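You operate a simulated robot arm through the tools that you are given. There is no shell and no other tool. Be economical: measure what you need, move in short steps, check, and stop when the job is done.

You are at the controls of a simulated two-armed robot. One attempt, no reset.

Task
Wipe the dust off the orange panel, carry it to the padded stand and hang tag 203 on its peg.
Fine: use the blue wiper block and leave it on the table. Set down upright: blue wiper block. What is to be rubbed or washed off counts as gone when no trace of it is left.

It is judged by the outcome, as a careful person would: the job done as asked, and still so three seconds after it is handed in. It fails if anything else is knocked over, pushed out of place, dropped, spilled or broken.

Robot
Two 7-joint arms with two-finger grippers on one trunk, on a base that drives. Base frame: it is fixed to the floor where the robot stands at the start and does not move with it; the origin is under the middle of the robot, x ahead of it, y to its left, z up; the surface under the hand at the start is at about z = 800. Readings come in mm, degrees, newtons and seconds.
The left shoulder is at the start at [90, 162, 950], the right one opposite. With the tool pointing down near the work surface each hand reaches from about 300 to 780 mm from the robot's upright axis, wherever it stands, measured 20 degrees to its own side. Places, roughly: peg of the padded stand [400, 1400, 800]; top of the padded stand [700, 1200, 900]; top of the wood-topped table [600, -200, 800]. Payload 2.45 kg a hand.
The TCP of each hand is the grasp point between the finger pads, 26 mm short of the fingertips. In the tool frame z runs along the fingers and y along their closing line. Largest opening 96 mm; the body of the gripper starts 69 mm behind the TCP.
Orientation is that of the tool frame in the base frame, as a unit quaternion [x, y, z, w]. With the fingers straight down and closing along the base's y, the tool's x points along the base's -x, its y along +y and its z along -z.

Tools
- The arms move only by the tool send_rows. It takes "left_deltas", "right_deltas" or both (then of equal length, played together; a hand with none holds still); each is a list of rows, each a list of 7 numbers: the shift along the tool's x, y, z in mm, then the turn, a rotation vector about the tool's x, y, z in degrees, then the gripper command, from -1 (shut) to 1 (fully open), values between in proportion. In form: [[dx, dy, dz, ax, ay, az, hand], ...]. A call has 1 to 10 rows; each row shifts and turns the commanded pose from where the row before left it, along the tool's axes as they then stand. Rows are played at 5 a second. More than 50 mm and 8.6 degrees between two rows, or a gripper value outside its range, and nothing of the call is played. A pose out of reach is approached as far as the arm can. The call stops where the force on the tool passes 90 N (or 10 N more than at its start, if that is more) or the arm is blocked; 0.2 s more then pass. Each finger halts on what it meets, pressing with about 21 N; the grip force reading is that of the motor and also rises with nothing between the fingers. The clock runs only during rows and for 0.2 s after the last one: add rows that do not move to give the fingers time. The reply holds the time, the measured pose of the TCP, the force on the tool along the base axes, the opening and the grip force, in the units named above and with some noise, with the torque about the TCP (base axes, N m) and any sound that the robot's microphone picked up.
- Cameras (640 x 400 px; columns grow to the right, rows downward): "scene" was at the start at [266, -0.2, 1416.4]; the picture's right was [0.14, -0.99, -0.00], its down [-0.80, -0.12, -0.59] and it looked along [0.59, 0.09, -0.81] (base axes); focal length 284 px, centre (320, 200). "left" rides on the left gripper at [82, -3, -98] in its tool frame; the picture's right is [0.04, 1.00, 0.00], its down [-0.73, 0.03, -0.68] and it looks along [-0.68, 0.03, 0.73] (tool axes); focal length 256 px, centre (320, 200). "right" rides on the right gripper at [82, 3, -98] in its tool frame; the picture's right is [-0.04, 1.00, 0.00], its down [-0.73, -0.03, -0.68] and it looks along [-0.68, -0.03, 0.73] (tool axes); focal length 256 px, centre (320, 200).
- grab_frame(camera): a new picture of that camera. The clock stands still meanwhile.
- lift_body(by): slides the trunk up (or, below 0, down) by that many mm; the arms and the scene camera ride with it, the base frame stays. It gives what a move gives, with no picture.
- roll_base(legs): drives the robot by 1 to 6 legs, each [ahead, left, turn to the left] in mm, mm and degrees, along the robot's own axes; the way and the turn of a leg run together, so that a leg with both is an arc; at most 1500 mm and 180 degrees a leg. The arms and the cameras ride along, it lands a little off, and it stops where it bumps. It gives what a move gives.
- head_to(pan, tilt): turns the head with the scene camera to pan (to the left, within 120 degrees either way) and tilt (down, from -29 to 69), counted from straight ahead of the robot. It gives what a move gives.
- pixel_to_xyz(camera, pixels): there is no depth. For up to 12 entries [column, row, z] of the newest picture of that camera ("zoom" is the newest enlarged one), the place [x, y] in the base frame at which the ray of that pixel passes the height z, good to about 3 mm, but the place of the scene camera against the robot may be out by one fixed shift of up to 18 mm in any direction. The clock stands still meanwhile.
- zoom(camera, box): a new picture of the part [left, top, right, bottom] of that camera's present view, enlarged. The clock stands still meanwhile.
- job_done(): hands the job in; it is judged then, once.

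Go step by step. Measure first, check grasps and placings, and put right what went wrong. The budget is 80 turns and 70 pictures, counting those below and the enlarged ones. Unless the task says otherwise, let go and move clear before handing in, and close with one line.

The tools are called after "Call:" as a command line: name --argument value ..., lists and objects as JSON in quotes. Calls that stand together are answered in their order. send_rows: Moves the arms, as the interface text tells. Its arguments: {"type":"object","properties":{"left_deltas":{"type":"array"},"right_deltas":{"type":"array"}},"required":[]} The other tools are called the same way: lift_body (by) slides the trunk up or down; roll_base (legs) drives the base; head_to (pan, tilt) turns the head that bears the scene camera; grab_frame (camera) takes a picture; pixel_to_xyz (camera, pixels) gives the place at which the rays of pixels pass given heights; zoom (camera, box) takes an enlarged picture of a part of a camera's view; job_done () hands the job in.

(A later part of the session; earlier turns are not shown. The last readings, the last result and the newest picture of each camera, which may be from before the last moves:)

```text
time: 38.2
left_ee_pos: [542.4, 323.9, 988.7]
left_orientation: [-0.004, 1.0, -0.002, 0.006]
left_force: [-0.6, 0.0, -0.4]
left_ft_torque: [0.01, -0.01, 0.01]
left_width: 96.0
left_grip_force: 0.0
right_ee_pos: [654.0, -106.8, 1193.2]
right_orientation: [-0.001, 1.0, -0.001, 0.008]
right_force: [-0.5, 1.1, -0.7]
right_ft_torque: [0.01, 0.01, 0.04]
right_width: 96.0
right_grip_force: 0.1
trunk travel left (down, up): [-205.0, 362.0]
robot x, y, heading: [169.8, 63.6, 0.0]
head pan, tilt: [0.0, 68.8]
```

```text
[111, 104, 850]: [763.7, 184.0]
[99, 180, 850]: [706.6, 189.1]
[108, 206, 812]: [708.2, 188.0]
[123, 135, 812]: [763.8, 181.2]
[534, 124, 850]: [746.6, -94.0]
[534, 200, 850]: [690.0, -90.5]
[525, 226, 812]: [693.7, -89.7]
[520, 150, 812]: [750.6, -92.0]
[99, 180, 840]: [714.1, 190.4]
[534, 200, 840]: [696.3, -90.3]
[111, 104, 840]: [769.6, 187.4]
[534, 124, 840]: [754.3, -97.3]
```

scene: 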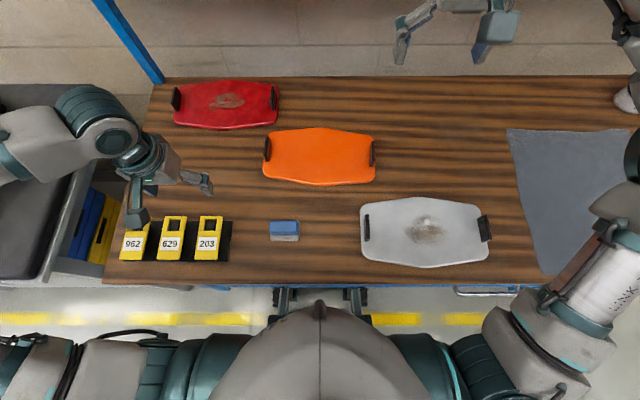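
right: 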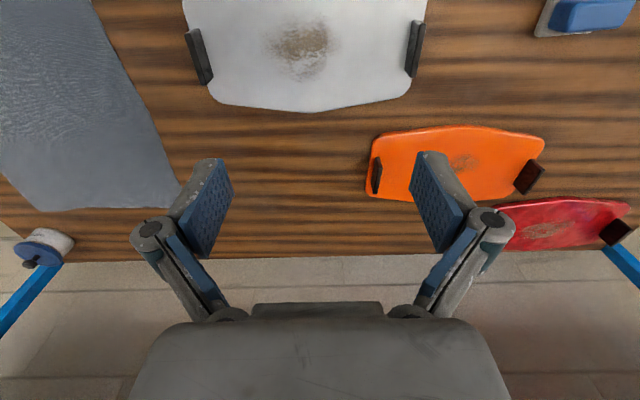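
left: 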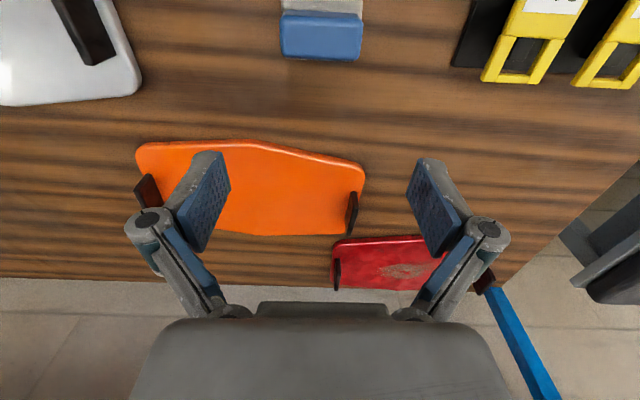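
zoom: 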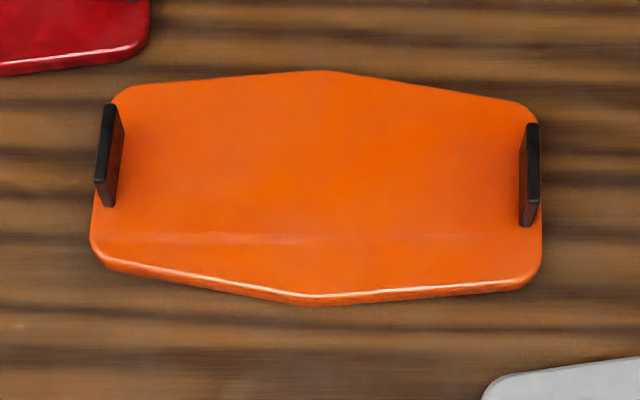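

The handles are vertical plates about 57 mm long with tops near z 848. Corrected centres are about (719,198) on the left and (704,-81) on the right. I'm moving both hands above them with a 3° turn.

Call:
send_rows --left_deltas '[[-30, -21, 5, 0, 0, 3, 1], [-30, -21, 5, 0, 0, 0, 1], [-30, -21, 7, 0, 0, 0, 1], [-30, -21, 7, 0, 0, 0, 1], [-30, -21, 7, 0, 0, 0, 1], [-27, -21, 8, 0, 0, 0, 1], [0, 0, 0, 0, 0, 0, 1]]' --right_deltas '[[-8, 4, 40, 0, 0, 3, 1], [-8, 4, 40, 0, 0, 0, 1], [-8, 4, 40, 0, 0, 0, 1], [-8, 4, 40, 0, 0, 0, 1], [-9, 5, 40, 0, 0, 0, 1], [-9, 5, 43, 0, 0, 0, 1], [0, 0, 0, 0, 0, 0, 1]]'

Call:
grab_frame --camera "left"

Call:
grab_frame --camera "right"

```text
time: 39.8
left_ee_pos: [702.0, 199.1, 956.6]
left_orientation: [0.022, 1.0, -0.004, 0.008]
left_force: [-0.3, -0.1, -0.8]
left_ft_torque: [-0.05, -0.04, 0.0]
left_width: 96.1
left_grip_force: 0.0
left hand out of reach, approached as far as the arm can: row 6
right_ee_pos: [705.7, -82.0, 958.4]
right_orientation: [0.026, 1.0, -0.003, 0.011]
right_force: [0.5, -0.5, 0.1]
right_ft_torque: [0.01, 0.0, 0.01]
right_width: 96.1
right_grip_force: 0.2
trunk travel left (down, up): [-205.0, 362.0]
robot x, y, heading: [172.7, 60.2, 0.0]
head pan, tilt: [0.0, 68.8]
```

```text
41 pictures are left
```

left: 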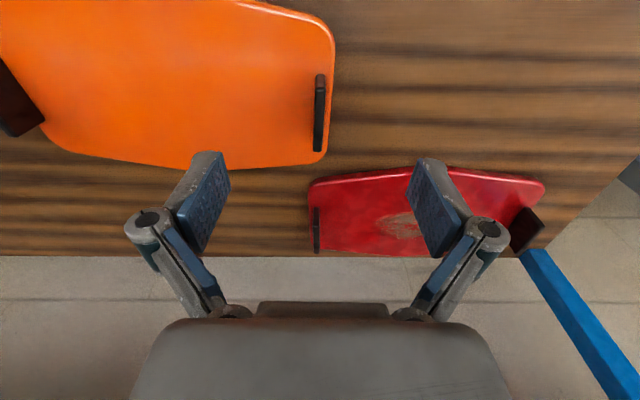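

```text
40 pictures are left
```

right: 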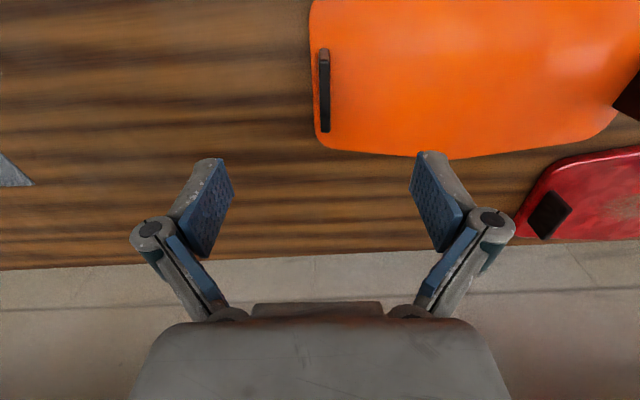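

The handles show at (320,75–150) in the left view and (324,50–130) in the right. I'm measuring them with the wrist cameras.

Call:
pixel_to_xyz --camera "left" --pixels '[[320, 76, 848], [319, 120, 848], [318, 150, 812], [315, 215, 848], [315, 250, 812], [320, 170, 812]]'

Call:
pixel_to_xyz --camera "right" --pixels '[[323, 50, 848], [324, 92, 848], [326, 130, 812]]'

```text
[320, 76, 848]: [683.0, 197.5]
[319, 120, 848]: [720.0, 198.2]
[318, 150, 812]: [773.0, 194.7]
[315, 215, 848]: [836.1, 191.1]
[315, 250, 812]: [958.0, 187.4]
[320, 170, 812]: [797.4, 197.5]
```

```text
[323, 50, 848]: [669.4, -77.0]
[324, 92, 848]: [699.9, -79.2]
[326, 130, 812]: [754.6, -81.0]
```

Handle centres are about (713,198) and (699,-79). I'm lowering both hands to TCP z≈843, so the tips stay just above the panel.

Call:
send_rows --left_deltas '[[-10, 0, 30, 0, 0, 0, 1], [0, 0, 40, 0, 0, 0, 1], [0, 0, 30, 0, 0, 0, 1], [0, 0, 10, 0, 0, 0, 1], [0, 0, 0, 0, 0, 0, 1]]' --right_deltas '[[7, 3, 30, 0, 0, 0, 1], [0, 0, 40, 0, 0, 0, 1], [0, 0, 30, 0, 0, 0, 1], [0, 0, 12, 0, 0, 0, 1], [0, 0, 0, 0, 0, 0, 1]]'

Call:
grab_frame --camera "left"

Call:
grab_frame --camera "right"

```text
time: 41.0
left_ee_pos: [715.1, 203.0, 844.5]
left_orientation: [0.022, 1.0, -0.007, 0.008]
left_force: [-0.2, -0.5, 0.2]
left_ft_torque: [-0.01, 0.02, -0.01]
left_width: 96.1
left_grip_force: 0.0
right_ee_pos: [701.2, -74.9, 842.7]
right_orientation: [0.025, 1.0, -0.004, 0.01]
right_force: [0.4, -0.1, -0.8]
right_ft_torque: [0.0, -0.01, 0.0]
right_width: 96.1
right_grip_force: 0.2
trunk travel left (down, up): [-205.0, 362.0]
robot x, y, heading: [171.5, 66.7, 0.2]
head pan, tilt: [0.0, 68.8]
```

```text
39 pictures are left
```

left: 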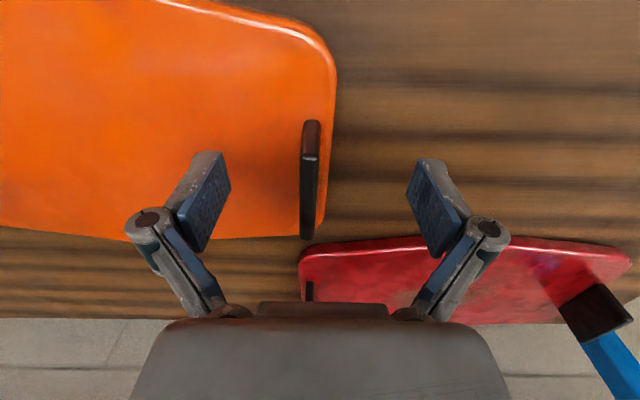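

```text
38 pictures are left
```

right: 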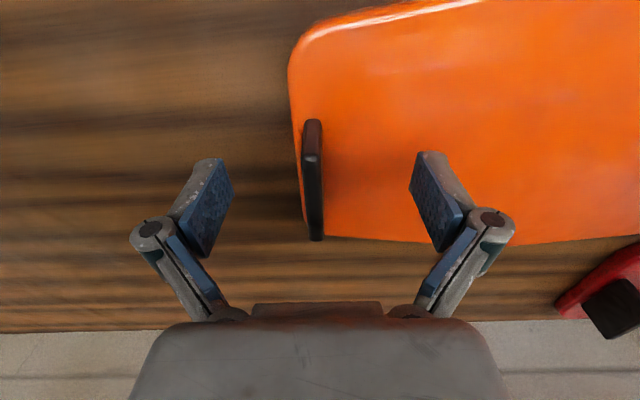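

Both handles are between the fingers, about 4 mm off centre (column 311 against 320). I'll shift both hands −4 mm in y and close.

Call:
send_rows --left_deltas '[[0, -5, 0, 0, 0, 0, 1], [0, 0, 0, 0, 0, 0, -0.5], [0, 0, 0, 0, 0, 0, -1], [0, 0, 0, 0, 0, 0, -1], [0, 0, 0, 0, 0, 0, -1], [0, 0, 0, 0, 0, 0, -1]]' --right_deltas '[[0, -4, 0, 0, 0, 0, 1], [0, 0, 0, 0, 0, 0, -0.5], [0, 0, 0, 0, 0, 0, -1], [0, 0, 0, 0, 0, 0, -1], [0, 0, 0, 0, 0, 0, -1], [0, 0, 0, 0, 0, 0, -1]]'

```text
time: 42.4
left_ee_pos: [713.2, 199.3, 845.7]
left_orientation: [0.025, 1.0, -0.009, 0.009]
left_force: [-3.8, -28.9, 0.6]
left_ft_torque: [-0.62, 0.37, -0.35]
left_width: 9.0
left_grip_force: 21.1
left hand out of reach, approached as far as the arm can: row 1
right_ee_pos: [700.8, -77.8, 842.9]
right_orientation: [0.023, 1.0, -0.002, 0.009]
right_force: [2.9, 29.0, -0.1]
right_ft_torque: [0.66, -0.26, -0.28]
right_width: 9.0
right_grip_force: 21.7
trunk travel left (down, up): [-205.0, 362.0]
robot x, y, heading: [168.2, 64.8, 0.1]
head pan, tilt: [0.0, 68.8]
```

Both handles are held at 9 mm width. The panel is being stretched by 29 N in y, so I'll ease the hands together by about 4 mm in total.

Call:
send_rows --left_deltas '[[0, -1.5, 0, 0, 0, 0, -1], [0, 0, 0, 0, 0, 0, -1]]' --right_deltas '[[0, 1.5, 0, 0, 0, 0, -1], [0, 0, 0, 0, 0, 0, -1]]'

```text
time: 43.0
left_ee_pos: [712.1, 200.4, 845.4]
left_orientation: [0.023, 1.0, -0.009, 0.008]
left_force: [-2.6, -26.2, 0.2]
left_ft_torque: [-0.51, 0.41, -0.26]
left_width: 8.9
left_grip_force: 21.1
right_ee_pos: [702.0, -75.7, 843.0]
right_orientation: [0.024, 1.0, -0.004, 0.01]
right_force: [2.5, 26.2, 2.6]
right_ft_torque: [0.6, -0.14, -0.06]
right_width: 8.7
right_grip_force: 20.8
trunk travel left (down, up): [-205.0, 362.0]
robot x, y, heading: [167.4, 66.1, 0.0]
head pan, tilt: [0.0, 68.8]
```

It relaxes by about 1 N per mm, so I'll close up another 20 mm in total and check.

Call:
send_rows --left_deltas '[[0, -5, 0, 0, 0, 0, -1], [0, -5, 0, 0, 0, 0, -1], [0, 0, 0, 0, 0, 0, -1]]' --right_deltas '[[0, 5, 0, 0, 0, 0, -1], [0, 5, 0, 0, 0, 0, -1], [0, 0, 0, 0, 0, 0, -1]]'

```text
time: 43.8
left_ee_pos: [706.4, 200.7, 846.5]
left_orientation: [0.019, 1.0, -0.002, 0.008]
left_force: [5.5, 43.1, -3.3]
left_ft_torque: [1.03, -0.58, 0.34]
left_width: 11.0
left_grip_force: 21.2
left hand out of reach, approached as far as the arm can: row 1, 2
right_ee_pos: [702.2, -70.9, 843.1]
right_orientation: [0.029, 0.999, -0.011, 0.009]
right_force: [-5.9, -44.7, 13.0]
right_ft_torque: [-0.73, 0.52, 0.54]
right_width: 11.0
right_grip_force: 21.2
trunk travel left (down, up): [-205.0, 362.0]
robot x, y, heading: [172.5, 64.5, 0.0]
head pan, tilt: [0.0, 68.8]
```

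That overshot into 44 N of compression. I'll back off by about 11 mm in total.

Call:
send_rows --left_deltas '[[0, 2, 0, 0, 0, 0, -1], [-2, 3, 0, 0, 0, 0, -1], [0, 0, 0, 0, 0, 0, -1]]' --right_deltas '[[0, -3, 0, 0, 0, 0, -1], [0, -3, 0, 0, 0, 0, -1], [0, 0, 0, 0, 0, 0, -1]]'

```text
time: 44.6
left_ee_pos: [707.0, 203.9, 846.4]
left_orientation: [0.022, 1.0, -0.007, 0.006]
left_force: [2.6, 25.7, -1.5]
left_ft_torque: [0.63, 0.13, 0.35]
left_width: 9.0
left_grip_force: 21.4
right_ee_pos: [701.5, -73.1, 841.7]
right_orientation: [0.025, 1.0, -0.006, 0.008]
right_force: [-0.1, -24.3, 6.7]
right_ft_torque: [-0.6, -0.25, 0.41]
right_width: 9.1
right_grip_force: 20.5
trunk travel left (down, up): [-205.0, 362.0]
robot x, y, heading: [168.0, 65.1, 0.0]
head pan, tilt: [0.0, 68.8]
```

Still 25 N of compression, so I'll spread by another 6 mm in total.

Call:
send_rows --left_deltas '[[0, 3, 0, 0, 0, 0, -1], [0, 0, 0, 0, 0, 0, -1]]' --right_deltas '[[0, -3, 0, 0, 0, 0, -1], [0, 0, 0, 0, 0, 0, -1]]'

```text
time: 45.2
left_ee_pos: [707.7, 202.0, 846.1]
left_orientation: [0.025, 1.0, -0.009, 0.007]
left_force: [1.9, -8.9, -2.4]
left_ft_torque: [-0.06, 0.44, 0.52]
left_width: 8.9
left_grip_force: 21.3
right_ee_pos: [702.1, -74.0, 842.8]
right_orientation: [0.023, 1.0, -0.003, 0.009]
right_force: [-2.3, 8.9, 1.1]
right_ft_torque: [0.22, -0.28, 0.23]
right_width: 9.0
right_grip_force: 21.0
trunk travel left (down, up): [-205.0, 362.0]
robot x, y, heading: [171.9, 65.9, 0.1]
head pan, tilt: [0.0, 68.8]
```

The internal force is down to 9 N. I'm lifting with the trunk, 40 mm first.

Call:
lift_body --by 40

Call:
grab_frame --camera "scene"

```text
time: 46.0
left_ee_pos: [708.4, 202.9, 893.7]
left_orientation: [0.024, 1.0, -0.01, 0.016]
left_force: [2.8, -39.6, -8.6]
left_ft_torque: [0.27, 0.48, 0.33]
left_width: 9.9
left_grip_force: 21.3
right_ee_pos: [703.3, -72.8, 881.0]
right_orientation: [0.023, 1.0, -0.001, 0.01]
right_force: [-1.7, 39.4, 4.1]
right_ft_torque: [1.01, -0.44, 0.31]
right_width: 9.1
right_grip_force: 21.1
trunk travel left (down, up): [-245.0, 322.0]
robot x, y, heading: [169.4, 61.1, -0.1]
head pan, tilt: [0.0, 68.8]
```

```text
37 pictures are left
```

scene: 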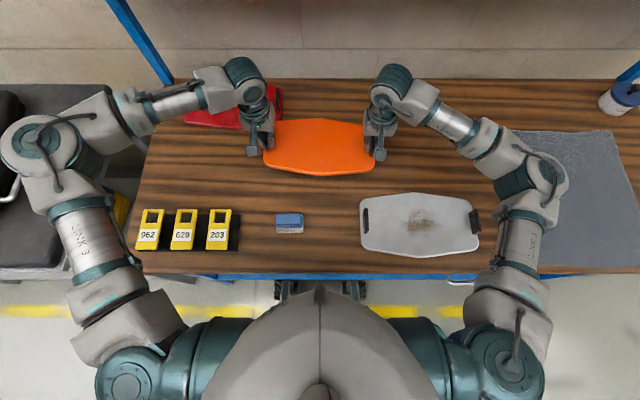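

The panel is up, but the left hand rose 10 mm too far and tension is 39 N, because that arm is near its reach limit. I'm drawing both hands back towards the robot, levelling and easing.

Call:
send_rows --left_deltas '[[5, -1.5, 3, 0, 0, 0, -1], [8, -1.5, 3, 0, 0, 0, -1], [10, 0, 0, 0, 0, 0, -1], [10, 0, 0, 0, 0, 0, -1], [0, 0, 0, 0, 0, 0, -1]]' --right_deltas '[[5, 1.5, 0, 0, 0, 0, -1], [8, 1.5, 0, 0, 0, 0, -1], [10, 0, 0, 0, 0, 0, -1], [10, 0, 0, 0, 0, 0, -1], [0, 0, 0, 0, 0, 0, -1]]'

```text
time: 47.2
left_ee_pos: [675.7, 205.5, 888.5]
left_orientation: [0.023, 1.0, -0.008, 0.017]
left_force: [2.8, -26.4, -4.6]
left_ft_torque: [-0.06, -0.03, 0.39]
left_width: 9.3
left_grip_force: 21.1
right_ee_pos: [671.6, -71.7, 880.9]
right_orientation: [0.026, 1.0, -0.004, 0.009]
right_force: [-2.4, 26.3, 0.7]
right_ft_torque: [0.66, 0.06, 0.47]
right_width: 8.6
right_grip_force: 21.0
trunk travel left (down, up): [-245.0, 322.0]
robot x, y, heading: [170.3, 69.8, -0.0]
head pan, tilt: [0.0, 68.8]
```

Better: the panel is level to within 8 mm and tension is 26 N. I'm drawing back a bit more, levelling and relaxing.

Call:
send_rows --left_deltas '[[10, -1.5, 2, 0, 1, 0, -1], [15, -1, 2, 0, 1, 0, -1], [15, 0, 0, 0, 0, 0, -1], [0, 0, 0, 0, 0, 0, -1]]' --right_deltas '[[10, 1.5, 0, 0, 0.5, 0, -1], [15, 1, 0, 0, 0.5, 0, -1], [15, 0, 0, 0, 0, 0, -1], [0, 0, 0, 0, 0, 0, -1]]'

Call:
lift_body --by 110

```text
time: 48.2
left_ee_pos: [636.8, 206.3, 882.4]
left_orientation: [0.022, 1.0, -0.005, -0.003]
left_force: [3.0, 25.2, -1.9]
left_ft_torque: [0.58, -0.36, 0.35]
left_width: 8.9
left_grip_force: 21.1
right_ee_pos: [630.9, -69.9, 882.9]
right_orientation: [0.027, 1.0, -0.009, 0.0]
right_force: [-4.0, -25.4, -2.3]
right_ft_torque: [-0.61, 0.41, 0.51]
right_width: 9.0
right_grip_force: 20.8
trunk travel left (down, up): [-245.0, 322.0]
robot x, y, heading: [173.5, 63.8, 0.2]
head pan, tilt: [0.0, 68.8]
```

```text
time: 49.6
left_ee_pos: [634.9, 205.2, 992.0]
left_orientation: [0.021, 1.0, -0.003, -0.003]
left_force: [3.2, 38.1, -1.3]
left_ft_torque: [0.93, 0.04, 0.32]
left_width: 9.2
left_grip_force: 20.8
right_ee_pos: [630.0, -68.7, 990.2]
right_orientation: [0.026, 1.0, -0.009, -0.001]
right_force: [-4.5, -39.2, -2.2]
right_ft_torque: [-0.83, -0.02, 0.52]
right_width: 9.2
right_grip_force: 21.3
trunk travel left (down, up): [-355.0, 212.0]
robot x, y, heading: [169.4, 63.0, 0.2]
head pan, tilt: [0.0, 68.8]
```

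The panel is level at z≈990 under 38 N of compression. I'll spread by 4 mm in total, then look at the stand.

Call:
send_rows --left_deltas '[[0, 2, 0, 0, 0, 0, -1], [0, 0, 0, 0, 0, 0, -1]]' --right_deltas '[[0, -2, 0, 0, 0, 0, -1], [0, 0, 0, 0, 0, 0, -1]]'

Call:
roll_base --legs '[[-150, 0, 0]]'

Call:
head_to --pan 60 --tilt 40

Call:
grab_frame --camera "scene"

```text
time: 50.2
left_ee_pos: [635.1, 206.0, 992.2]
left_orientation: [0.023, 1.0, -0.006, -0.002]
left_force: [3.0, 26.9, -2.1]
left_ft_torque: [0.64, 0.14, 0.34]
left_width: 9.0
left_grip_force: 20.5
right_ee_pos: [629.3, -68.9, 991.1]
right_orientation: [0.025, 1.0, -0.006, 0.0]
right_force: [-3.3, -26.3, -1.4]
right_ft_torque: [-0.64, -0.11, 0.48]
right_width: 8.8
right_grip_force: 21.0
trunk travel left (down, up): [-355.0, 212.0]
robot x, y, heading: [170.9, 63.0, 0.1]
head pan, tilt: [0.0, 68.8]
```

```text
time: 51.6
left_ee_pos: [481.7, 203.8, 994.0]
left_orientation: [0.021, 1.0, -0.006, -0.002]
left_force: [3.6, 24.5, -1.6]
left_ft_torque: [0.58, -0.16, 0.4]
left_width: 8.9
left_grip_force: 20.9
right_ee_pos: [475.7, -69.9, 989.7]
right_orientation: [0.025, 1.0, -0.006, -0.001]
right_force: [-2.8, -24.5, -2.3]
right_ft_torque: [-0.6, 0.12, 0.48]
right_width: 9.0
right_grip_force: 21.0
trunk travel left (down, up): [-355.0, 212.0]
robot x, y, heading: [19.6, 63.6, 0.1]
head pan, tilt: [0.0, 68.8]
```

```text
time: 52.9
left_ee_pos: [477.2, 206.0, 995.3]
left_orientation: [0.023, 1.0, -0.006, 0.001]
left_force: [3.9, 3.5, -2.1]
left_ft_torque: [0.08, -0.37, 0.41]
left_width: 9.1
left_grip_force: 20.5
right_ee_pos: [472.4, -69.4, 993.0]
right_orientation: [0.025, 1.0, -0.006, 0.001]
right_force: [-2.5, -2.6, -2.2]
right_ft_torque: [-0.05, 0.39, 0.52]
right_width: 8.8
right_grip_force: 21.0
trunk travel left (down, up): [-355.0, 212.0]
robot x, y, heading: [17.5, 62.1, 0.0]
head pan, tilt: [60.0, 40.0]
```

```text
36 pictures are left
```

scene: 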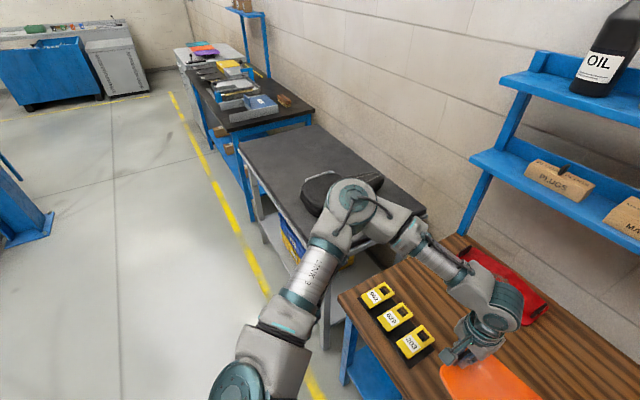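

The internal force has settled to 3 N. A dark bolster at (320,190) lies on the stand, so I'll back off further before strafing left and then look.

Call:
roll_base --legs '[[-220, 0, 0], [0, 1100, 0]]'

Call:
head_to --pan 0 --tilt 40

Call:
grab_frame --camera "scene"

```text
time: 59.9
left_ee_pos: [263.6, 1301.8, 996.1]
left_orientation: [0.028, 1.0, -0.004, -0.001]
left_force: [3.2, 6.8, -1.7]
left_ft_torque: [0.15, -0.06, 0.33]
left_width: 8.9
left_grip_force: 21.0
right_ee_pos: [254.7, 1027.2, 991.9]
right_orientation: [0.031, 1.0, -0.005, 0.001]
right_force: [-3.1, -7.6, -2.2]
right_ft_torque: [-0.2, 0.04, 0.47]
right_width: 9.0
right_grip_force: 21.2
trunk travel left (down, up): [-355.0, 212.0]
robot x, y, heading: [-199.1, 1167.7, -0.2]
head pan, tilt: [60.0, 40.0]
```

```text
time: 61.2
left_ee_pos: [260.4, 1305.7, 998.0]
left_orientation: [0.028, 1.0, -0.005, 0.003]
left_force: [3.5, 1.0, -1.8]
left_ft_torque: [0.01, -0.32, 0.38]
left_width: 8.8
left_grip_force: 21.5
right_ee_pos: [252.3, 1030.3, 994.8]
right_orientation: [0.031, 0.999, -0.007, 0.002]
right_force: [-2.8, -0.4, -2.4]
right_ft_torque: [-0.04, 0.34, 0.5]
right_width: 8.9
right_grip_force: 21.0
trunk travel left (down, up): [-355.0, 212.0]
robot x, y, heading: [-203.3, 1168.8, -0.7]
head pan, tilt: [0.0, 40.0]
```

```text
35 pictures are left
```

scene: 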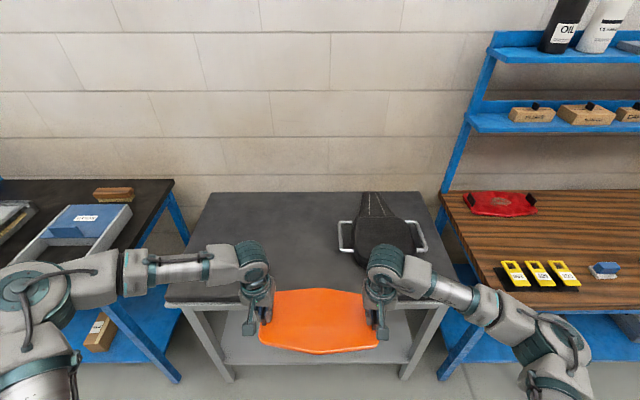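

The stand's padded top spans (165,300) to (430,192), and a dark object with handles lies on its right at (338–428,195–265). The left half is free. I'm measuring.

Call:
pixel_to_xyz --camera "scene" --pixels '[[165, 300, 900], [445, 303, 900], [207, 192, 900], [425, 192, 900], [338, 235, 930], [338, 255, 900], [385, 268, 900], [427, 250, 930]]'

Call:
zoom --camera "scene" --box '[150, 180, 470, 380]'

```text
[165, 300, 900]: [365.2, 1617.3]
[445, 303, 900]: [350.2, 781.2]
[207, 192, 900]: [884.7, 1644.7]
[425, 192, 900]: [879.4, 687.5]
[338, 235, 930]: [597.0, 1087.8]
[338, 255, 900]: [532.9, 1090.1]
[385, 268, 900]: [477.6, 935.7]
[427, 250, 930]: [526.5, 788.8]
```

```text
2.00 times, centred on (310, 280) of scene
```

zoom: 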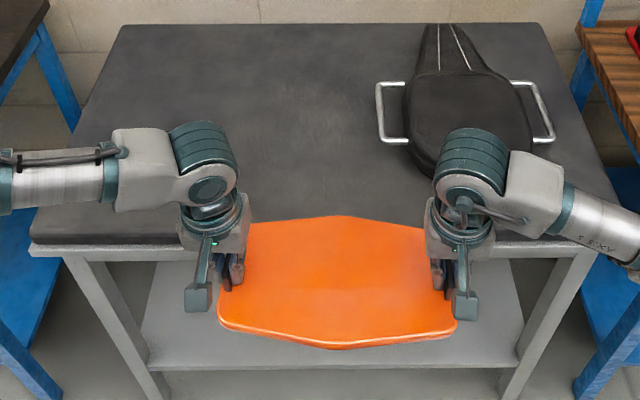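

The free area is y≈1110–1600. I'll go 185 mm left and 240 mm ahead, so the panel comes over the left-centre of the pad.

Call:
roll_base --legs '[[0, 185, 0], [240, 0, 0]]'

Call:
head_to --pan 0 --tilt 62

Call:
grab_frame --camera "scene"

```text
time: 64.1
left_ee_pos: [504.5, 1495.7, 997.4]
left_orientation: [0.024, 1.0, -0.008, 0.002]
left_force: [4.2, 3.3, -1.4]
left_ft_torque: [0.05, 0.38, 0.57]
left_width: 8.9
left_grip_force: 20.7
right_ee_pos: [498.3, 1220.9, 994.1]
right_orientation: [0.027, 1.0, -0.008, 0.004]
right_force: [-4.6, -3.0, -1.3]
right_ft_torque: [-0.1, -0.31, 0.59]
right_width: 9.0
right_grip_force: 20.7
trunk travel left (down, up): [-355.0, 212.0]
robot x, y, heading: [44.4, 1349.4, 0.1]
head pan, tilt: [0.0, 40.0]
```

```text
time: 65.0
left_ee_pos: [503.2, 1492.2, 999.4]
left_orientation: [0.023, 1.0, -0.006, 0.002]
left_force: [1.4, -2.6, -3.1]
left_ft_torque: [0.02, -0.02, -0.03]
left_width: 8.6
left_grip_force: 21.0
right_ee_pos: [496.0, 1215.9, 996.7]
right_orientation: [0.026, 1.0, -0.005, 0.006]
right_force: [-1.8, 2.5, -1.5]
right_ft_torque: [0.06, -0.04, 0.54]
right_width: 8.8
right_grip_force: 21.5
trunk travel left (down, up): [-355.0, 212.0]
robot x, y, heading: [45.5, 1353.8, 0.1]
head pan, tilt: [0.0, 62.0]
```

```text
33 pictures are left
```

scene: 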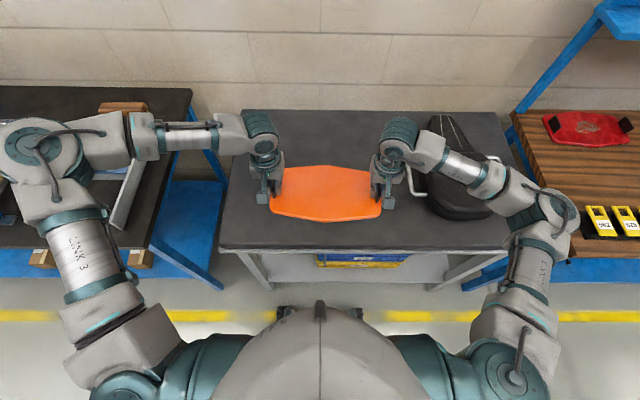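

The panel is above the pad and clear of the bag. I'll extend 40 mm forward with both hands, then lower with the trunk.

Call:
send_rows --left_deltas '[[-10, 0, 0, 0, 0, 0, -1], [-10, 0, 0, 0, 0, 0, -1], [-10, 0, 0, 0, 0, 0, -1], [-10, 0, 0, 0, 0, 0, -1], [0, 0, 0, 0, 0, 0, -1]]' --right_deltas '[[-10, 0, 0, 0, 0, 0, -1], [-10, 0, 0, 0, 0, 0, -1], [-10, 0, 0, 0, 0, 0, -1], [-10, 0, 0, 0, 0, 0, -1], [0, 0, 0, 0, 0, 0, -1]]'

Call:
lift_body --by -42

```text
time: 66.2
left_ee_pos: [537.8, 1461.7, 1006.1]
left_orientation: [0.026, 1.0, 0.005, 0.005]
left_force: [3.7, -42.8, -4.9]
left_ft_torque: [-0.48, 0.09, 0.57]
left_width: 14.8
left_grip_force: 20.8
left hand out of reach, approached as far as the arm can: row 3, 4
right_ee_pos: [534.9, 1181.4, 992.8]
right_orientation: [0.026, 1.0, 0.013, 0.006]
right_force: [-3.0, 42.1, 1.4]
right_ft_torque: [1.08, -0.13, 0.57]
right_width: 11.2
right_grip_force: 21.2
trunk travel left (down, up): [-355.0, 212.0]
robot x, y, heading: [48.0, 1346.6, -0.3]
head pan, tilt: [0.0, 62.0]
```

```text
time: 67.0
left_ee_pos: [535.6, 1463.3, 965.4]
left_orientation: [0.026, 1.0, 0.005, 0.006]
left_force: [3.2, -42.0, -5.5]
left_ft_torque: [-0.47, 0.04, 0.52]
left_width: 17.3
left_grip_force: 21.1
right_ee_pos: [534.9, 1183.0, 952.5]
right_orientation: [0.025, 1.0, 0.012, 0.007]
right_force: [-3.9, 40.4, 2.3]
right_ft_torque: [1.04, -0.07, 0.52]
right_width: 9.6
right_grip_force: 20.5
trunk travel left (down, up): [-313.0, 254.0]
robot x, y, heading: [47.2, 1345.7, 0.2]
head pan, tilt: [0.0, 62.0]
```

The left arm went out of reach: it sits 13 mm high with 42 N of tension and its grip has spread to 17 mm. I'm pulling back, levelling and easing at once.

Call:
send_rows --left_deltas '[[5, -3, 3, 0, 0, 0, -1], [5, -3, 4, 0, 0, 0, -1], [5, -2, 4, 0, 0, 0, -1], [0, 0, 0, 0, 0, 0, -1]]' --right_deltas '[[5, 2, 0, 0, 0, 0, -1], [5, 2, 0, 0, 0, 0, -1], [5, 0, 0, 0, 0, 0, -1], [0, 0, 0, 0, 0, 0, -1]]'

Call:
zoom --camera "scene" --box '[220, 100, 460, 250]'

Call:
grab_frame --camera "left"

```text
time: 68.0
left_ee_pos: [521.0, 1467.0, 951.8]
left_orientation: [0.024, 1.0, 0.008, 0.004]
left_force: [3.1, -4.8, -0.2]
left_ft_torque: [-0.22, -0.55, 0.45]
left_width: 9.6
left_grip_force: 20.8
right_ee_pos: [521.7, 1191.8, 951.1]
right_orientation: [0.03, 1.0, 0.004, 0.005]
right_force: [-3.0, 3.7, -3.4]
right_ft_torque: [-0.02, 0.55, 0.45]
right_width: 9.9
right_grip_force: 20.8
trunk travel left (down, up): [-313.0, 254.0]
robot x, y, heading: [45.2, 1351.0, -0.0]
head pan, tilt: [0.0, 62.0]
```

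```text
2.67 times, centred on (340, 175) of scene
```

zoom: 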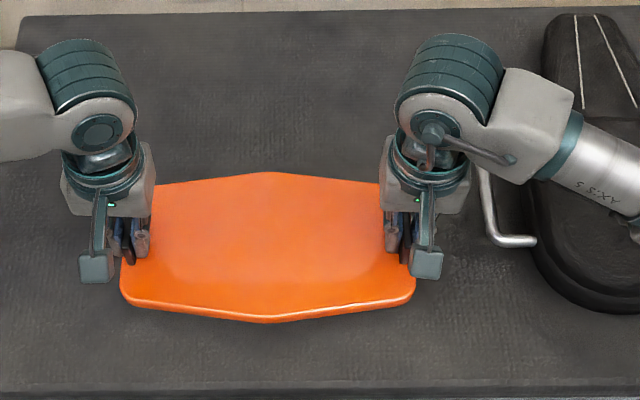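

```text
31 pictures are left
```

left: 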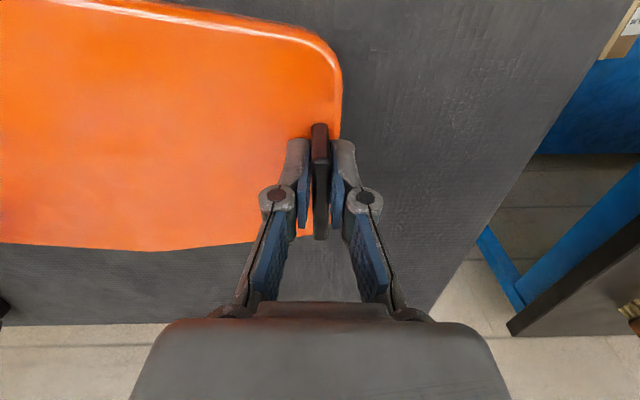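

The panel is level again, with forces under 5 N and grips at 9.6 mm. I'm lowering with the trunk until it touches.

Call:
lift_body --by -7

```text
time: 68.6
left_ee_pos: [520.7, 1482.1, 941.9]
left_orientation: [0.023, 1.0, 0.001, 0.003]
left_force: [3.4, 5.2, -0.9]
left_ft_torque: [-0.16, 0.11, 0.55]
left_width: 9.5
left_grip_force: 20.9
right_ee_pos: [521.9, 1205.6, 947.7]
right_orientation: [0.029, 1.0, -0.003, 0.005]
right_force: [-4.5, -3.6, -3.8]
right_ft_torque: [-0.13, -0.04, 0.58]
right_width: 9.8
right_grip_force: 20.9
trunk travel left (down, up): [-306.0, 261.0]
robot x, y, heading: [48.6, 1352.9, 0.0]
head pan, tilt: [0.0, 62.0]
```

Call:
lift_body --by -5

```text
time: 69.1
left_ee_pos: [522.5, 1496.0, 936.8]
left_orientation: [0.021, 1.0, -0.005, 0.003]
left_force: [2.7, 11.9, -1.4]
left_ft_torque: [-0.08, -0.02, 0.46]
left_width: 9.5
left_grip_force: 21.3
right_ee_pos: [521.9, 1219.8, 943.1]
right_orientation: [0.027, 1.0, -0.008, 0.005]
right_force: [-4.1, -10.7, -2.6]
right_ft_torque: [-0.4, 0.09, 0.44]
right_width: 9.3
right_grip_force: 21.3
trunk travel left (down, up): [-301.0, 266.0]
robot x, y, heading: [47.8, 1354.0, 0.0]
head pan, tilt: [0.0, 62.0]
```

Call:
lift_body --by -5

Call:
grab_frame --camera "right"

```text
time: 69.7
left_ee_pos: [521.6, 1465.4, 934.8]
left_orientation: [0.025, 1.0, 0.008, 0.002]
left_force: [2.6, 17.7, -0.8]
left_ft_torque: [0.13, 0.02, 0.46]
left_width: 9.4
left_grip_force: 21.0
right_ee_pos: [521.0, 1189.3, 933.8]
right_orientation: [0.029, 1.0, 0.005, 0.005]
right_force: [-2.5, -17.5, -3.8]
right_ft_torque: [-0.43, -0.01, 0.41]
right_width: 9.5
right_grip_force: 20.9
trunk travel left (down, up): [-296.0, 271.0]
robot x, y, heading: [49.4, 1350.4, -0.0]
head pan, tilt: [0.0, 62.0]
```

```text
30 pictures are left
```

right: 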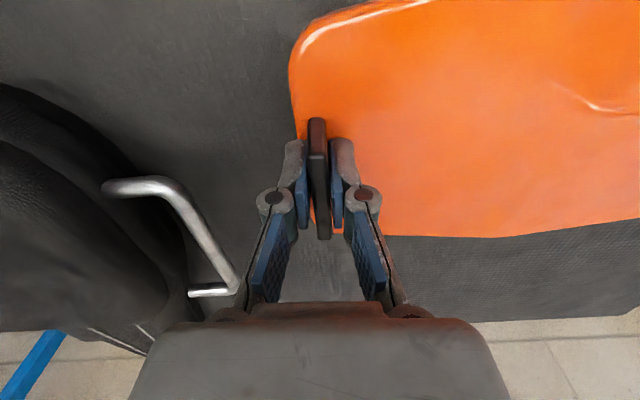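

Still no contact, and the bag's handle at (240,288) is close to where the right finger would open. I'll lift 12 mm and shift 50 mm left.

Call:
pixel_to_xyz --camera "right" --pixels '[[240, 288, 920], [105, 187, 930], [195, 290, 920]]'

Call:
lift_body --by 12

Call:
roll_base --legs '[[0, 50, 0]]'

Call:
lift_body --by -12

```text
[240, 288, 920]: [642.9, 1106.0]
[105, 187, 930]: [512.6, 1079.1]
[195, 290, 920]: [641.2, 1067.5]
```

```text
time: 70.3
left_ee_pos: [520.3, 1491.5, 943.7]
left_orientation: [0.022, 1.0, -0.002, 0.004]
left_force: [4.6, 22.4, -1.1]
left_ft_torque: [0.21, 0.07, 0.53]
left_width: 9.5
left_grip_force: 21.1
right_ee_pos: [521.2, 1214.1, 948.0]
right_orientation: [0.028, 1.0, -0.006, 0.005]
right_force: [-4.1, -21.7, -2.7]
right_ft_torque: [-0.52, -0.03, 0.55]
right_width: 9.5
right_grip_force: 21.2
trunk travel left (down, up): [-308.0, 259.0]
robot x, y, heading: [46.4, 1350.4, -0.1]
head pan, tilt: [0.0, 62.0]
```

```text
time: 71.2
left_ee_pos: [519.2, 1523.2, 951.1]
left_orientation: [0.016, 1.0, -0.001, 0.007]
left_force: [3.2, 2.7, -0.2]
left_ft_torque: [-0.02, 0.35, 0.53]
left_width: 9.0
left_grip_force: 20.8
right_ee_pos: [517.2, 1245.6, 950.1]
right_orientation: [0.026, 1.0, 0.007, 0.008]
right_force: [-4.6, -2.4, 0.1]
right_ft_torque: [-0.06, -0.41, 0.57]
right_width: 9.5
right_grip_force: 20.9
trunk travel left (down, up): [-308.0, 259.0]
robot x, y, heading: [49.3, 1395.8, -0.1]
head pan, tilt: [0.0, 62.0]
```

```text
time: 71.8
left_ee_pos: [517.6, 1553.7, 934.0]
left_orientation: [0.015, 1.0, -0.012, 0.003]
left_force: [4.4, -0.2, 0.8]
left_ft_torque: [-0.26, -0.05, 0.35]
left_width: 9.0
left_grip_force: 21.1
right_ee_pos: [516.2, 1276.9, 942.0]
right_orientation: [0.023, 1.0, -0.005, 0.01]
right_force: [-2.7, 5.2, -5.0]
right_ft_torque: [-0.81, 0.19, 0.58]
right_width: 9.5
right_grip_force: 21.4
trunk travel left (down, up): [-296.0, 271.0]
robot x, y, heading: [50.5, 1406.7, -0.2]
head pan, tilt: [0.0, 62.0]
```

Call:
lift_body --by -4

Call:
grab_frame --camera "scene"

```text
time: 72.3
left_ee_pos: [518.5, 1474.0, 933.4]
left_orientation: [0.022, 1.0, 0.022, 0.001]
left_force: [2.7, -14.9, 0.9]
left_ft_torque: [-0.35, -0.44, 0.5]
left_width: 9.3
left_grip_force: 21.3
right_ee_pos: [516.7, 1198.6, 927.1]
right_orientation: [0.03, 0.999, 0.023, 0.006]
right_force: [-3.1, 7.7, -5.0]
right_ft_torque: [-0.12, 0.37, 0.48]
right_width: 10.0
right_grip_force: 20.6
trunk travel left (down, up): [-292.0, 275.0]
robot x, y, heading: [46.6, 1390.8, -0.1]
head pan, tilt: [0.0, 62.0]
```

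```text
29 pictures are left
```

scene: 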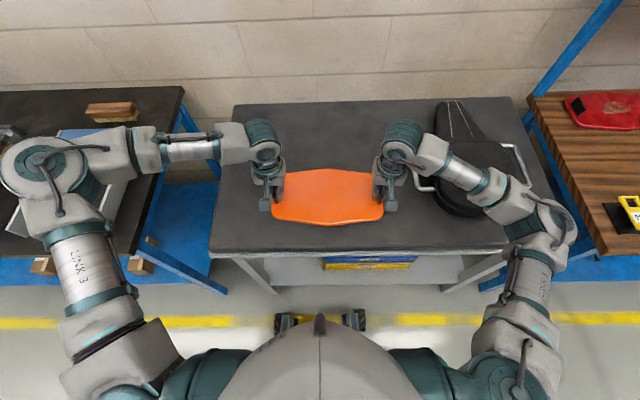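

The joined hands are swaying sideways, reading y 1553 then 1474. I'll hold still for a moment to let it settle.

Call:
send_rows --left_deltas '[[0, 0, 0, 0, 0, 0, -1], [0, 0, 0, 0, 0, 0, -1], [0, 0, 0, 0, 0, 0, -1], [0, 0, 0, 0, 0, 0, -1], [0, 0, 0, 0, 0, 0, -1], [0, 0, 0, 0, 0, 0, -1], [0, 0, 0, 0, 0, 0, -1], [0, 0, 0, 0, 0, 0, -1], [0, 0, 0, 0, 0, 0, -1], [0, 0, 0, 0, 0, 0, -1]]' --right_deltas '[[0, 0, 0, 0, 0, 0, -1], [0, 0, 0, 0, 0, 0, -1], [0, 0, 0, 0, 0, 0, -1], [0, 0, 0, 0, 0, 0, -1], [0, 0, 0, 0, 0, 0, -1], [0, 0, 0, 0, 0, 0, -1], [0, 0, 0, 0, 0, 0, -1], [0, 0, 0, 0, 0, 0, -1], [0, 0, 0, 0, 0, 0, -1], [0, 0, 0, 0, 0, 0, -1]]'

```text
time: 74.5
left_ee_pos: [519.1, 1538.3, 929.5]
left_orientation: [0.013, 1.0, -0.01, 0.0]
left_force: [-0.1, -20.4, 2.6]
left_ft_torque: [-0.66, -0.5, -0.5]
left_width: 9.1
left_grip_force: 21.1
right_ee_pos: [515.7, 1262.2, 936.5]
right_orientation: [0.023, 1.0, 0.003, 0.009]
right_force: [-0.8, 24.2, -6.4]
right_ft_torque: [-0.6, 0.5, 0.48]
right_width: 9.9
right_grip_force: 20.9
trunk travel left (down, up): [-292.0, 275.0]
robot x, y, heading: [48.4, 1402.0, 0.0]
head pan, tilt: [0.0, 62.0]
```

Settled at centre y≈1400, with the left side about 7 mm lower. I'm lowering the right hand 4 mm, then both, in small steps.

Call:
send_rows --left_deltas '[[0, -1, 0, 0, 0, 0, -1], [0, -1, 0, 0, 0, 0, -1], [0, -1, 1, 0, 0, 0, -1], [0, 0, 1, 0, 0, 0, -1], [0, 0, 0, 0, 0, 0, -1], [0, 0, 0, 0, 0, 0, -1]]' --right_deltas '[[0, 1, 1.5, 0, 0, 0, -1], [0, 1, 1.5, 0, 0, 0, -1], [0, 1, 1.5, 0, 0, 0, -1], [0, 0, 1, 0, 0, 0, -1], [0, 0, 0, 0, 0, 0, -1], [0, 0, 0, 0, 0, 0, -1]]'

```text
time: 75.9
left_ee_pos: [518.6, 1503.0, 931.3]
left_orientation: [0.019, 1.0, 0.011, 0.0]
left_force: [3.7, 9.2, -1.5]
left_ft_torque: [0.25, -0.56, 0.44]
left_width: 9.1
left_grip_force: 20.5
left hand out of reach, approached as far as the arm can: row 3
right_ee_pos: [517.3, 1227.0, 926.5]
right_orientation: [0.028, 0.999, 0.013, 0.007]
right_force: [-2.9, -9.6, -2.8]
right_ft_torque: [-0.24, 0.6, 0.48]
right_width: 9.3
right_grip_force: 21.2
trunk travel left (down, up): [-292.0, 275.0]
robot x, y, heading: [45.9, 1395.0, -0.3]
head pan, tilt: [0.0, 62.0]
```

The hands still sway slightly. There is no contact yet, so I'll keep lowering in small steps with pauses.

Call:
send_rows --left_deltas '[[0, 0, 2, 0, 0, 0, -1], [0, 0, 0, 0, 0, 0, -1], [0, 0, 2, 0, 0, 0, -1], [0, 0, 0, 0, 0, 0, -1], [0, 0, 2, 0, 0, 0, -1], [0, 0, 0, 0, 0, 0, -1], [0, 0, 0, 0, 0, 0, -1], [0, 0, 0, 0, 0, 0, -1]]' --right_deltas '[[0, 0, 2, 0, 0, 0, -1], [0, 0, 0, 0, 0, 0, -1], [0, 0, 2, 0, 0, 0, -1], [0, 0, 0, 0, 0, 0, -1], [0, 0, 2, 0, 0, 0, -1], [0, 0, 0, 0, 0, 0, -1], [0, 0, 0, 0, 0, 0, -1], [0, 0, 0, 0, 0, 0, -1]]'

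Call:
grab_frame --camera "left"

```text
time: 77.7
left_ee_pos: [519.4, 1511.7, 929.8]
left_orientation: [0.018, 1.0, 0.007, 0.0]
left_force: [2.5, 29.4, -0.4]
left_ft_torque: [0.67, -0.54, 0.17]
left_width: 8.7
left_grip_force: 21.2
left hand out of reach, approached as far as the arm can: row 1, 5
right_ee_pos: [517.2, 1236.1, 922.1]
right_orientation: [0.027, 1.0, 0.01, 0.007]
right_force: [-3.1, -28.6, -2.1]
right_ft_torque: [-0.7, 0.52, 0.46]
right_width: 9.2
right_grip_force: 20.9
trunk travel left (down, up): [-292.0, 275.0]
robot x, y, heading: [51.4, 1397.7, -0.2]
head pan, tilt: [0.0, 62.0]
```

```text
28 pictures are left
```

left: 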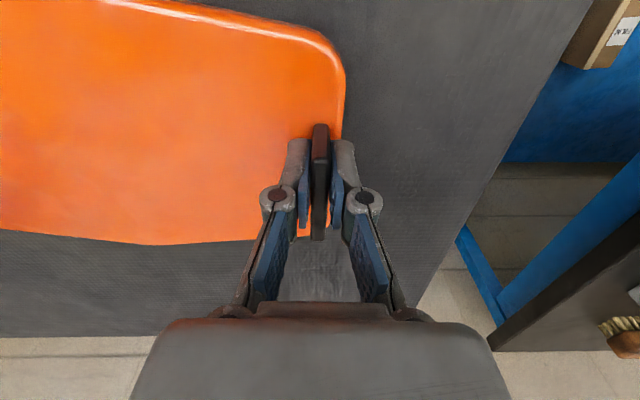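

The left arm is at some limit, so I'll do the lowering with the trunk. First I'll ease the compression with the right hand.

Call:
send_rows --right_deltas '[[0, -3, -2, 0, 0, 0, -1], [0, -2, -3, 0, 0, 0, -1], [0, 0, 0, 0, 0, 0, -1]]'

Call:
lift_body --by -8

Call:
send_rows --right_deltas '[[0, 0, 0, 0, 0, 0, -1], [0, 0, 0, 0, 0, 0, -1], [0, 0, 0, 0, 0, 0, -1], [0, 0, 0, 0, 0, 0, -1]]'

```text
time: 78.5
left_ee_pos: [520.3, 1500.8, 932.8]
left_orientation: [0.019, 1.0, 0.007, -0.001]
left_force: [3.2, 1.7, -2.0]
left_ft_torque: [0.08, -0.39, 0.4]
left_width: 8.9
left_grip_force: 20.7
right_ee_pos: [517.3, 1225.1, 925.6]
right_orientation: [0.026, 1.0, 0.015, 0.007]
right_force: [-2.4, -1.6, -2.2]
right_ft_torque: [-0.07, 0.38, 0.47]
right_width: 9.3
right_grip_force: 20.8
trunk travel left (down, up): [-292.0, 275.0]
robot x, y, heading: [46.8, 1394.0, -0.1]
head pan, tilt: [0.0, 62.0]
```

```text
time: 79.1
left_ee_pos: [518.8, 1508.2, 921.2]
left_orientation: [0.014, 1.0, 0.0, -0.003]
left_force: [2.8, -18.6, -0.7]
left_ft_torque: [-0.49, 0.05, 0.03]
left_width: 8.8
left_grip_force: 21.0
right_ee_pos: [517.4, 1231.3, 918.2]
right_orientation: [0.024, 1.0, 0.016, 0.009]
right_force: [-1.2, 18.1, -3.0]
right_ft_torque: [0.03, -0.05, 0.55]
right_width: 9.3
right_grip_force: 20.7
trunk travel left (down, up): [-284.0, 283.0]
robot x, y, heading: [49.3, 1396.8, 0.1]
head pan, tilt: [0.0, 62.0]
```

```text
time: 80.1
left_ee_pos: [518.2, 1500.4, 922.0]
left_orientation: [0.017, 1.0, 0.007, -0.004]
left_force: [3.5, -20.3, -0.4]
left_ft_torque: [-0.39, 0.23, 0.58]
left_width: 8.9
left_grip_force: 21.1
right_ee_pos: [516.2, 1224.5, 917.8]
right_orientation: [0.027, 0.999, 0.015, 0.008]
right_force: [-4.0, 18.9, -3.3]
right_ft_torque: [0.08, -0.22, 0.6]
right_width: 9.2
right_grip_force: 21.1
trunk travel left (down, up): [-284.0, 283.0]
robot x, y, heading: [44.9, 1394.5, -0.2]
head pan, tilt: [0.0, 62.0]
```

Vertical forces still show the panel's weight hanging (−4 N), so the pad must be lower than I assumed. I'm lowering further.

Call:
lift_body --by -10

Call:
lift_body --by -8

Call:
grab_frame --camera "right"

```text
time: 80.7
left_ee_pos: [518.7, 1516.4, 905.7]
left_orientation: [0.017, 1.0, 0.001, -0.007]
left_force: [2.5, -18.1, 10.7]
left_ft_torque: [-0.56, -0.63, 0.37]
left_width: 8.9
left_grip_force: 20.5
right_ee_pos: [516.2, 1241.1, 909.8]
right_orientation: [0.025, 1.0, 0.01, 0.009]
right_force: [-1.5, 23.1, -6.6]
right_ft_torque: [-0.49, -0.02, 0.53]
right_width: 9.7
right_grip_force: 21.2
trunk travel left (down, up): [-274.0, 293.0]
robot x, y, heading: [48.5, 1395.8, 0.1]
head pan, tilt: [0.0, 62.0]
```

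```text
time: 81.2
left_ee_pos: [517.6, 1509.1, 900.8]
left_orientation: [0.017, 1.0, 0.001, -0.005]
left_force: [2.8, -13.6, 54.0]
left_ft_torque: [-0.56, -0.48, 0.33]
left_width: 8.8
left_grip_force: 21.0
right_ee_pos: [514.6, 1231.3, 902.5]
right_orientation: [0.027, 1.0, 0.012, 0.011]
right_force: [1.2, 12.1, 0.5]
right_ft_torque: [0.0, -0.53, 0.5]
right_width: 9.1
right_grip_force: 21.4
trunk travel left (down, up): [-266.0, 301.0]
robot x, y, heading: [47.9, 1400.6, -0.2]
head pan, tilt: [0.0, 62.0]
```

```text
27 pictures are left
```

right: 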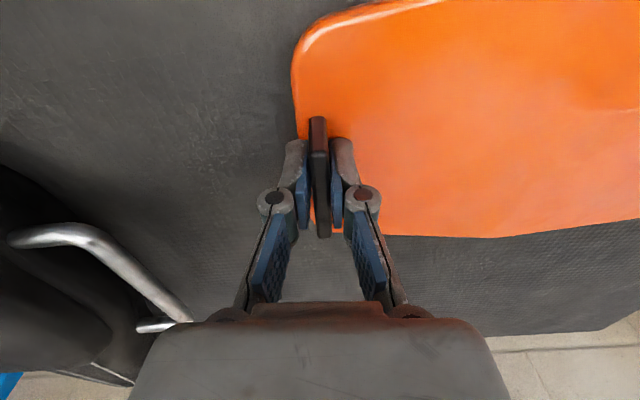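

Contact at TCP z≈901, so the pad is at about 858, with 54 N under the left hand. I'll raise the left 3 mm and lower the right 2 mm.

Call:
send_rows --left_deltas '[[0, -1, -3, 0, 0, 0, -1], [0, 0, 0, 0, 0, 0, -1], [0, 0, 0, 0, 0, 0, -1]]' --right_deltas '[[0, 1, 2, 0, 0, 0, -1], [0, 0, 0, 0, 0, 0, -1], [0, 0, 0, 0, 0, 0, -1]]'

```text
time: 82.0
left_ee_pos: [517.6, 1509.1, 901.6]
left_orientation: [0.018, 1.0, 0.001, -0.004]
left_force: [7.0, -5.3, 54.3]
left_ft_torque: [-0.33, -0.77, 0.09]
left_width: 9.1
left_grip_force: 21.2
left hand out of reach, approached as far as the arm can: row 1
right_ee_pos: [513.4, 1231.7, 902.3]
right_orientation: [0.028, 0.999, 0.011, 0.011]
right_force: [0.9, -1.3, 26.4]
right_ft_torque: [-0.4, -0.07, 0.53]
right_width: 9.2
right_grip_force: 21.5
trunk travel left (down, up): [-266.0, 301.0]
robot x, y, heading: [49.2, 1395.1, -0.2]
head pan, tilt: [0.0, 62.0]
```

Both ends rest on the pad. I'll relieve 4 mm with the trunk, open both hands, then check.

Call:
lift_body --by 4

Call:
send_rows --left_deltas '[[0, 0, 0, 0, 0, 0, 0.3], [0, 0, 0, 0, 0, 0, 0.7], [0, 0, 0, 0, 0, 0, 0.7], [0, 0, 0, 0, 0, 0, 0.7]]' --right_deltas '[[0, 0, 0, 0, 0, 0, 0.3], [0, 0, 0, 0, 0, 0, 0.7], [0, 0, 0, 0, 0, 0, 0.7], [0, 0, 0, 0, 0, 0, 0.7]]'

Call:
lift_body --by 100

Call:
grab_frame --camera "scene"

```text
time: 82.6
left_ee_pos: [517.9, 1509.0, 900.8]
left_orientation: [0.018, 1.0, 0.003, -0.009]
left_force: [11.7, -9.1, 28.7]
left_ft_torque: [-0.37, -0.98, 0.07]
left_width: 9.0
left_grip_force: 20.9
right_ee_pos: [513.7, 1232.8, 902.8]
right_orientation: [0.025, 1.0, 0.012, 0.008]
right_force: [-5.1, -4.6, 14.0]
right_ft_torque: [-0.41, 0.38, 0.53]
right_width: 9.0
right_grip_force: 21.5
trunk travel left (down, up): [-270.0, 297.0]
robot x, y, heading: [47.8, 1399.0, 0.0]
head pan, tilt: [0.0, 62.0]
```

```text
time: 83.6
left_ee_pos: [518.1, 1509.2, 899.8]
left_orientation: [0.017, 1.0, 0.004, -0.012]
left_force: [0.3, -0.5, -0.1]
left_ft_torque: [0.0, -0.02, -0.01]
left_width: 81.6
left_grip_force: 0.1
right_ee_pos: [516.4, 1232.6, 902.6]
right_orientation: [0.026, 1.0, 0.014, 0.008]
right_force: [0.4, 0.6, -0.1]
right_ft_torque: [0.02, -0.02, 0.03]
right_width: 81.5
right_grip_force: 0.1
trunk travel left (down, up): [-270.0, 297.0]
robot x, y, heading: [44.0, 1398.6, 0.0]
head pan, tilt: [0.0, 62.0]
```

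```text
time: 84.9
left_ee_pos: [517.2, 1511.0, 1032.4]
left_orientation: [0.017, 1.0, 0.005, 0.026]
left_force: [0.9, 0.2, -0.2]
left_ft_torque: [0.01, 0.0, 0.0]
left_width: 81.3
left_grip_force: 0.1
right_ee_pos: [516.3, 1234.1, 1002.4]
right_orientation: [0.025, 1.0, 0.012, 0.007]
right_force: [0.3, -1.1, 0.0]
right_ft_torque: [-0.02, -0.01, 0.03]
right_width: 81.6
right_grip_force: 0.1
trunk travel left (down, up): [-370.0, 197.0]
robot x, y, heading: [45.6, 1397.3, 0.1]
head pan, tilt: [0.0, 62.0]
```

```text
26 pictures are left
```

scene: 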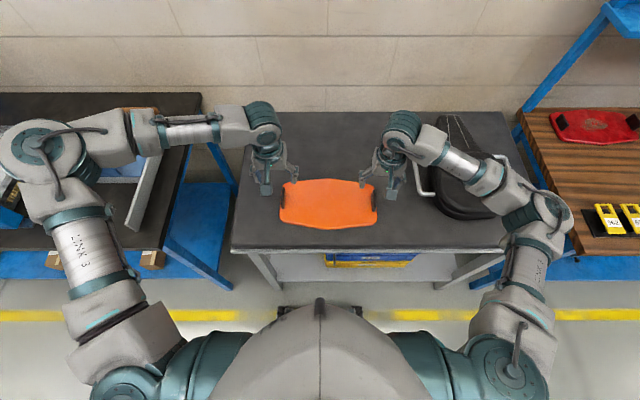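

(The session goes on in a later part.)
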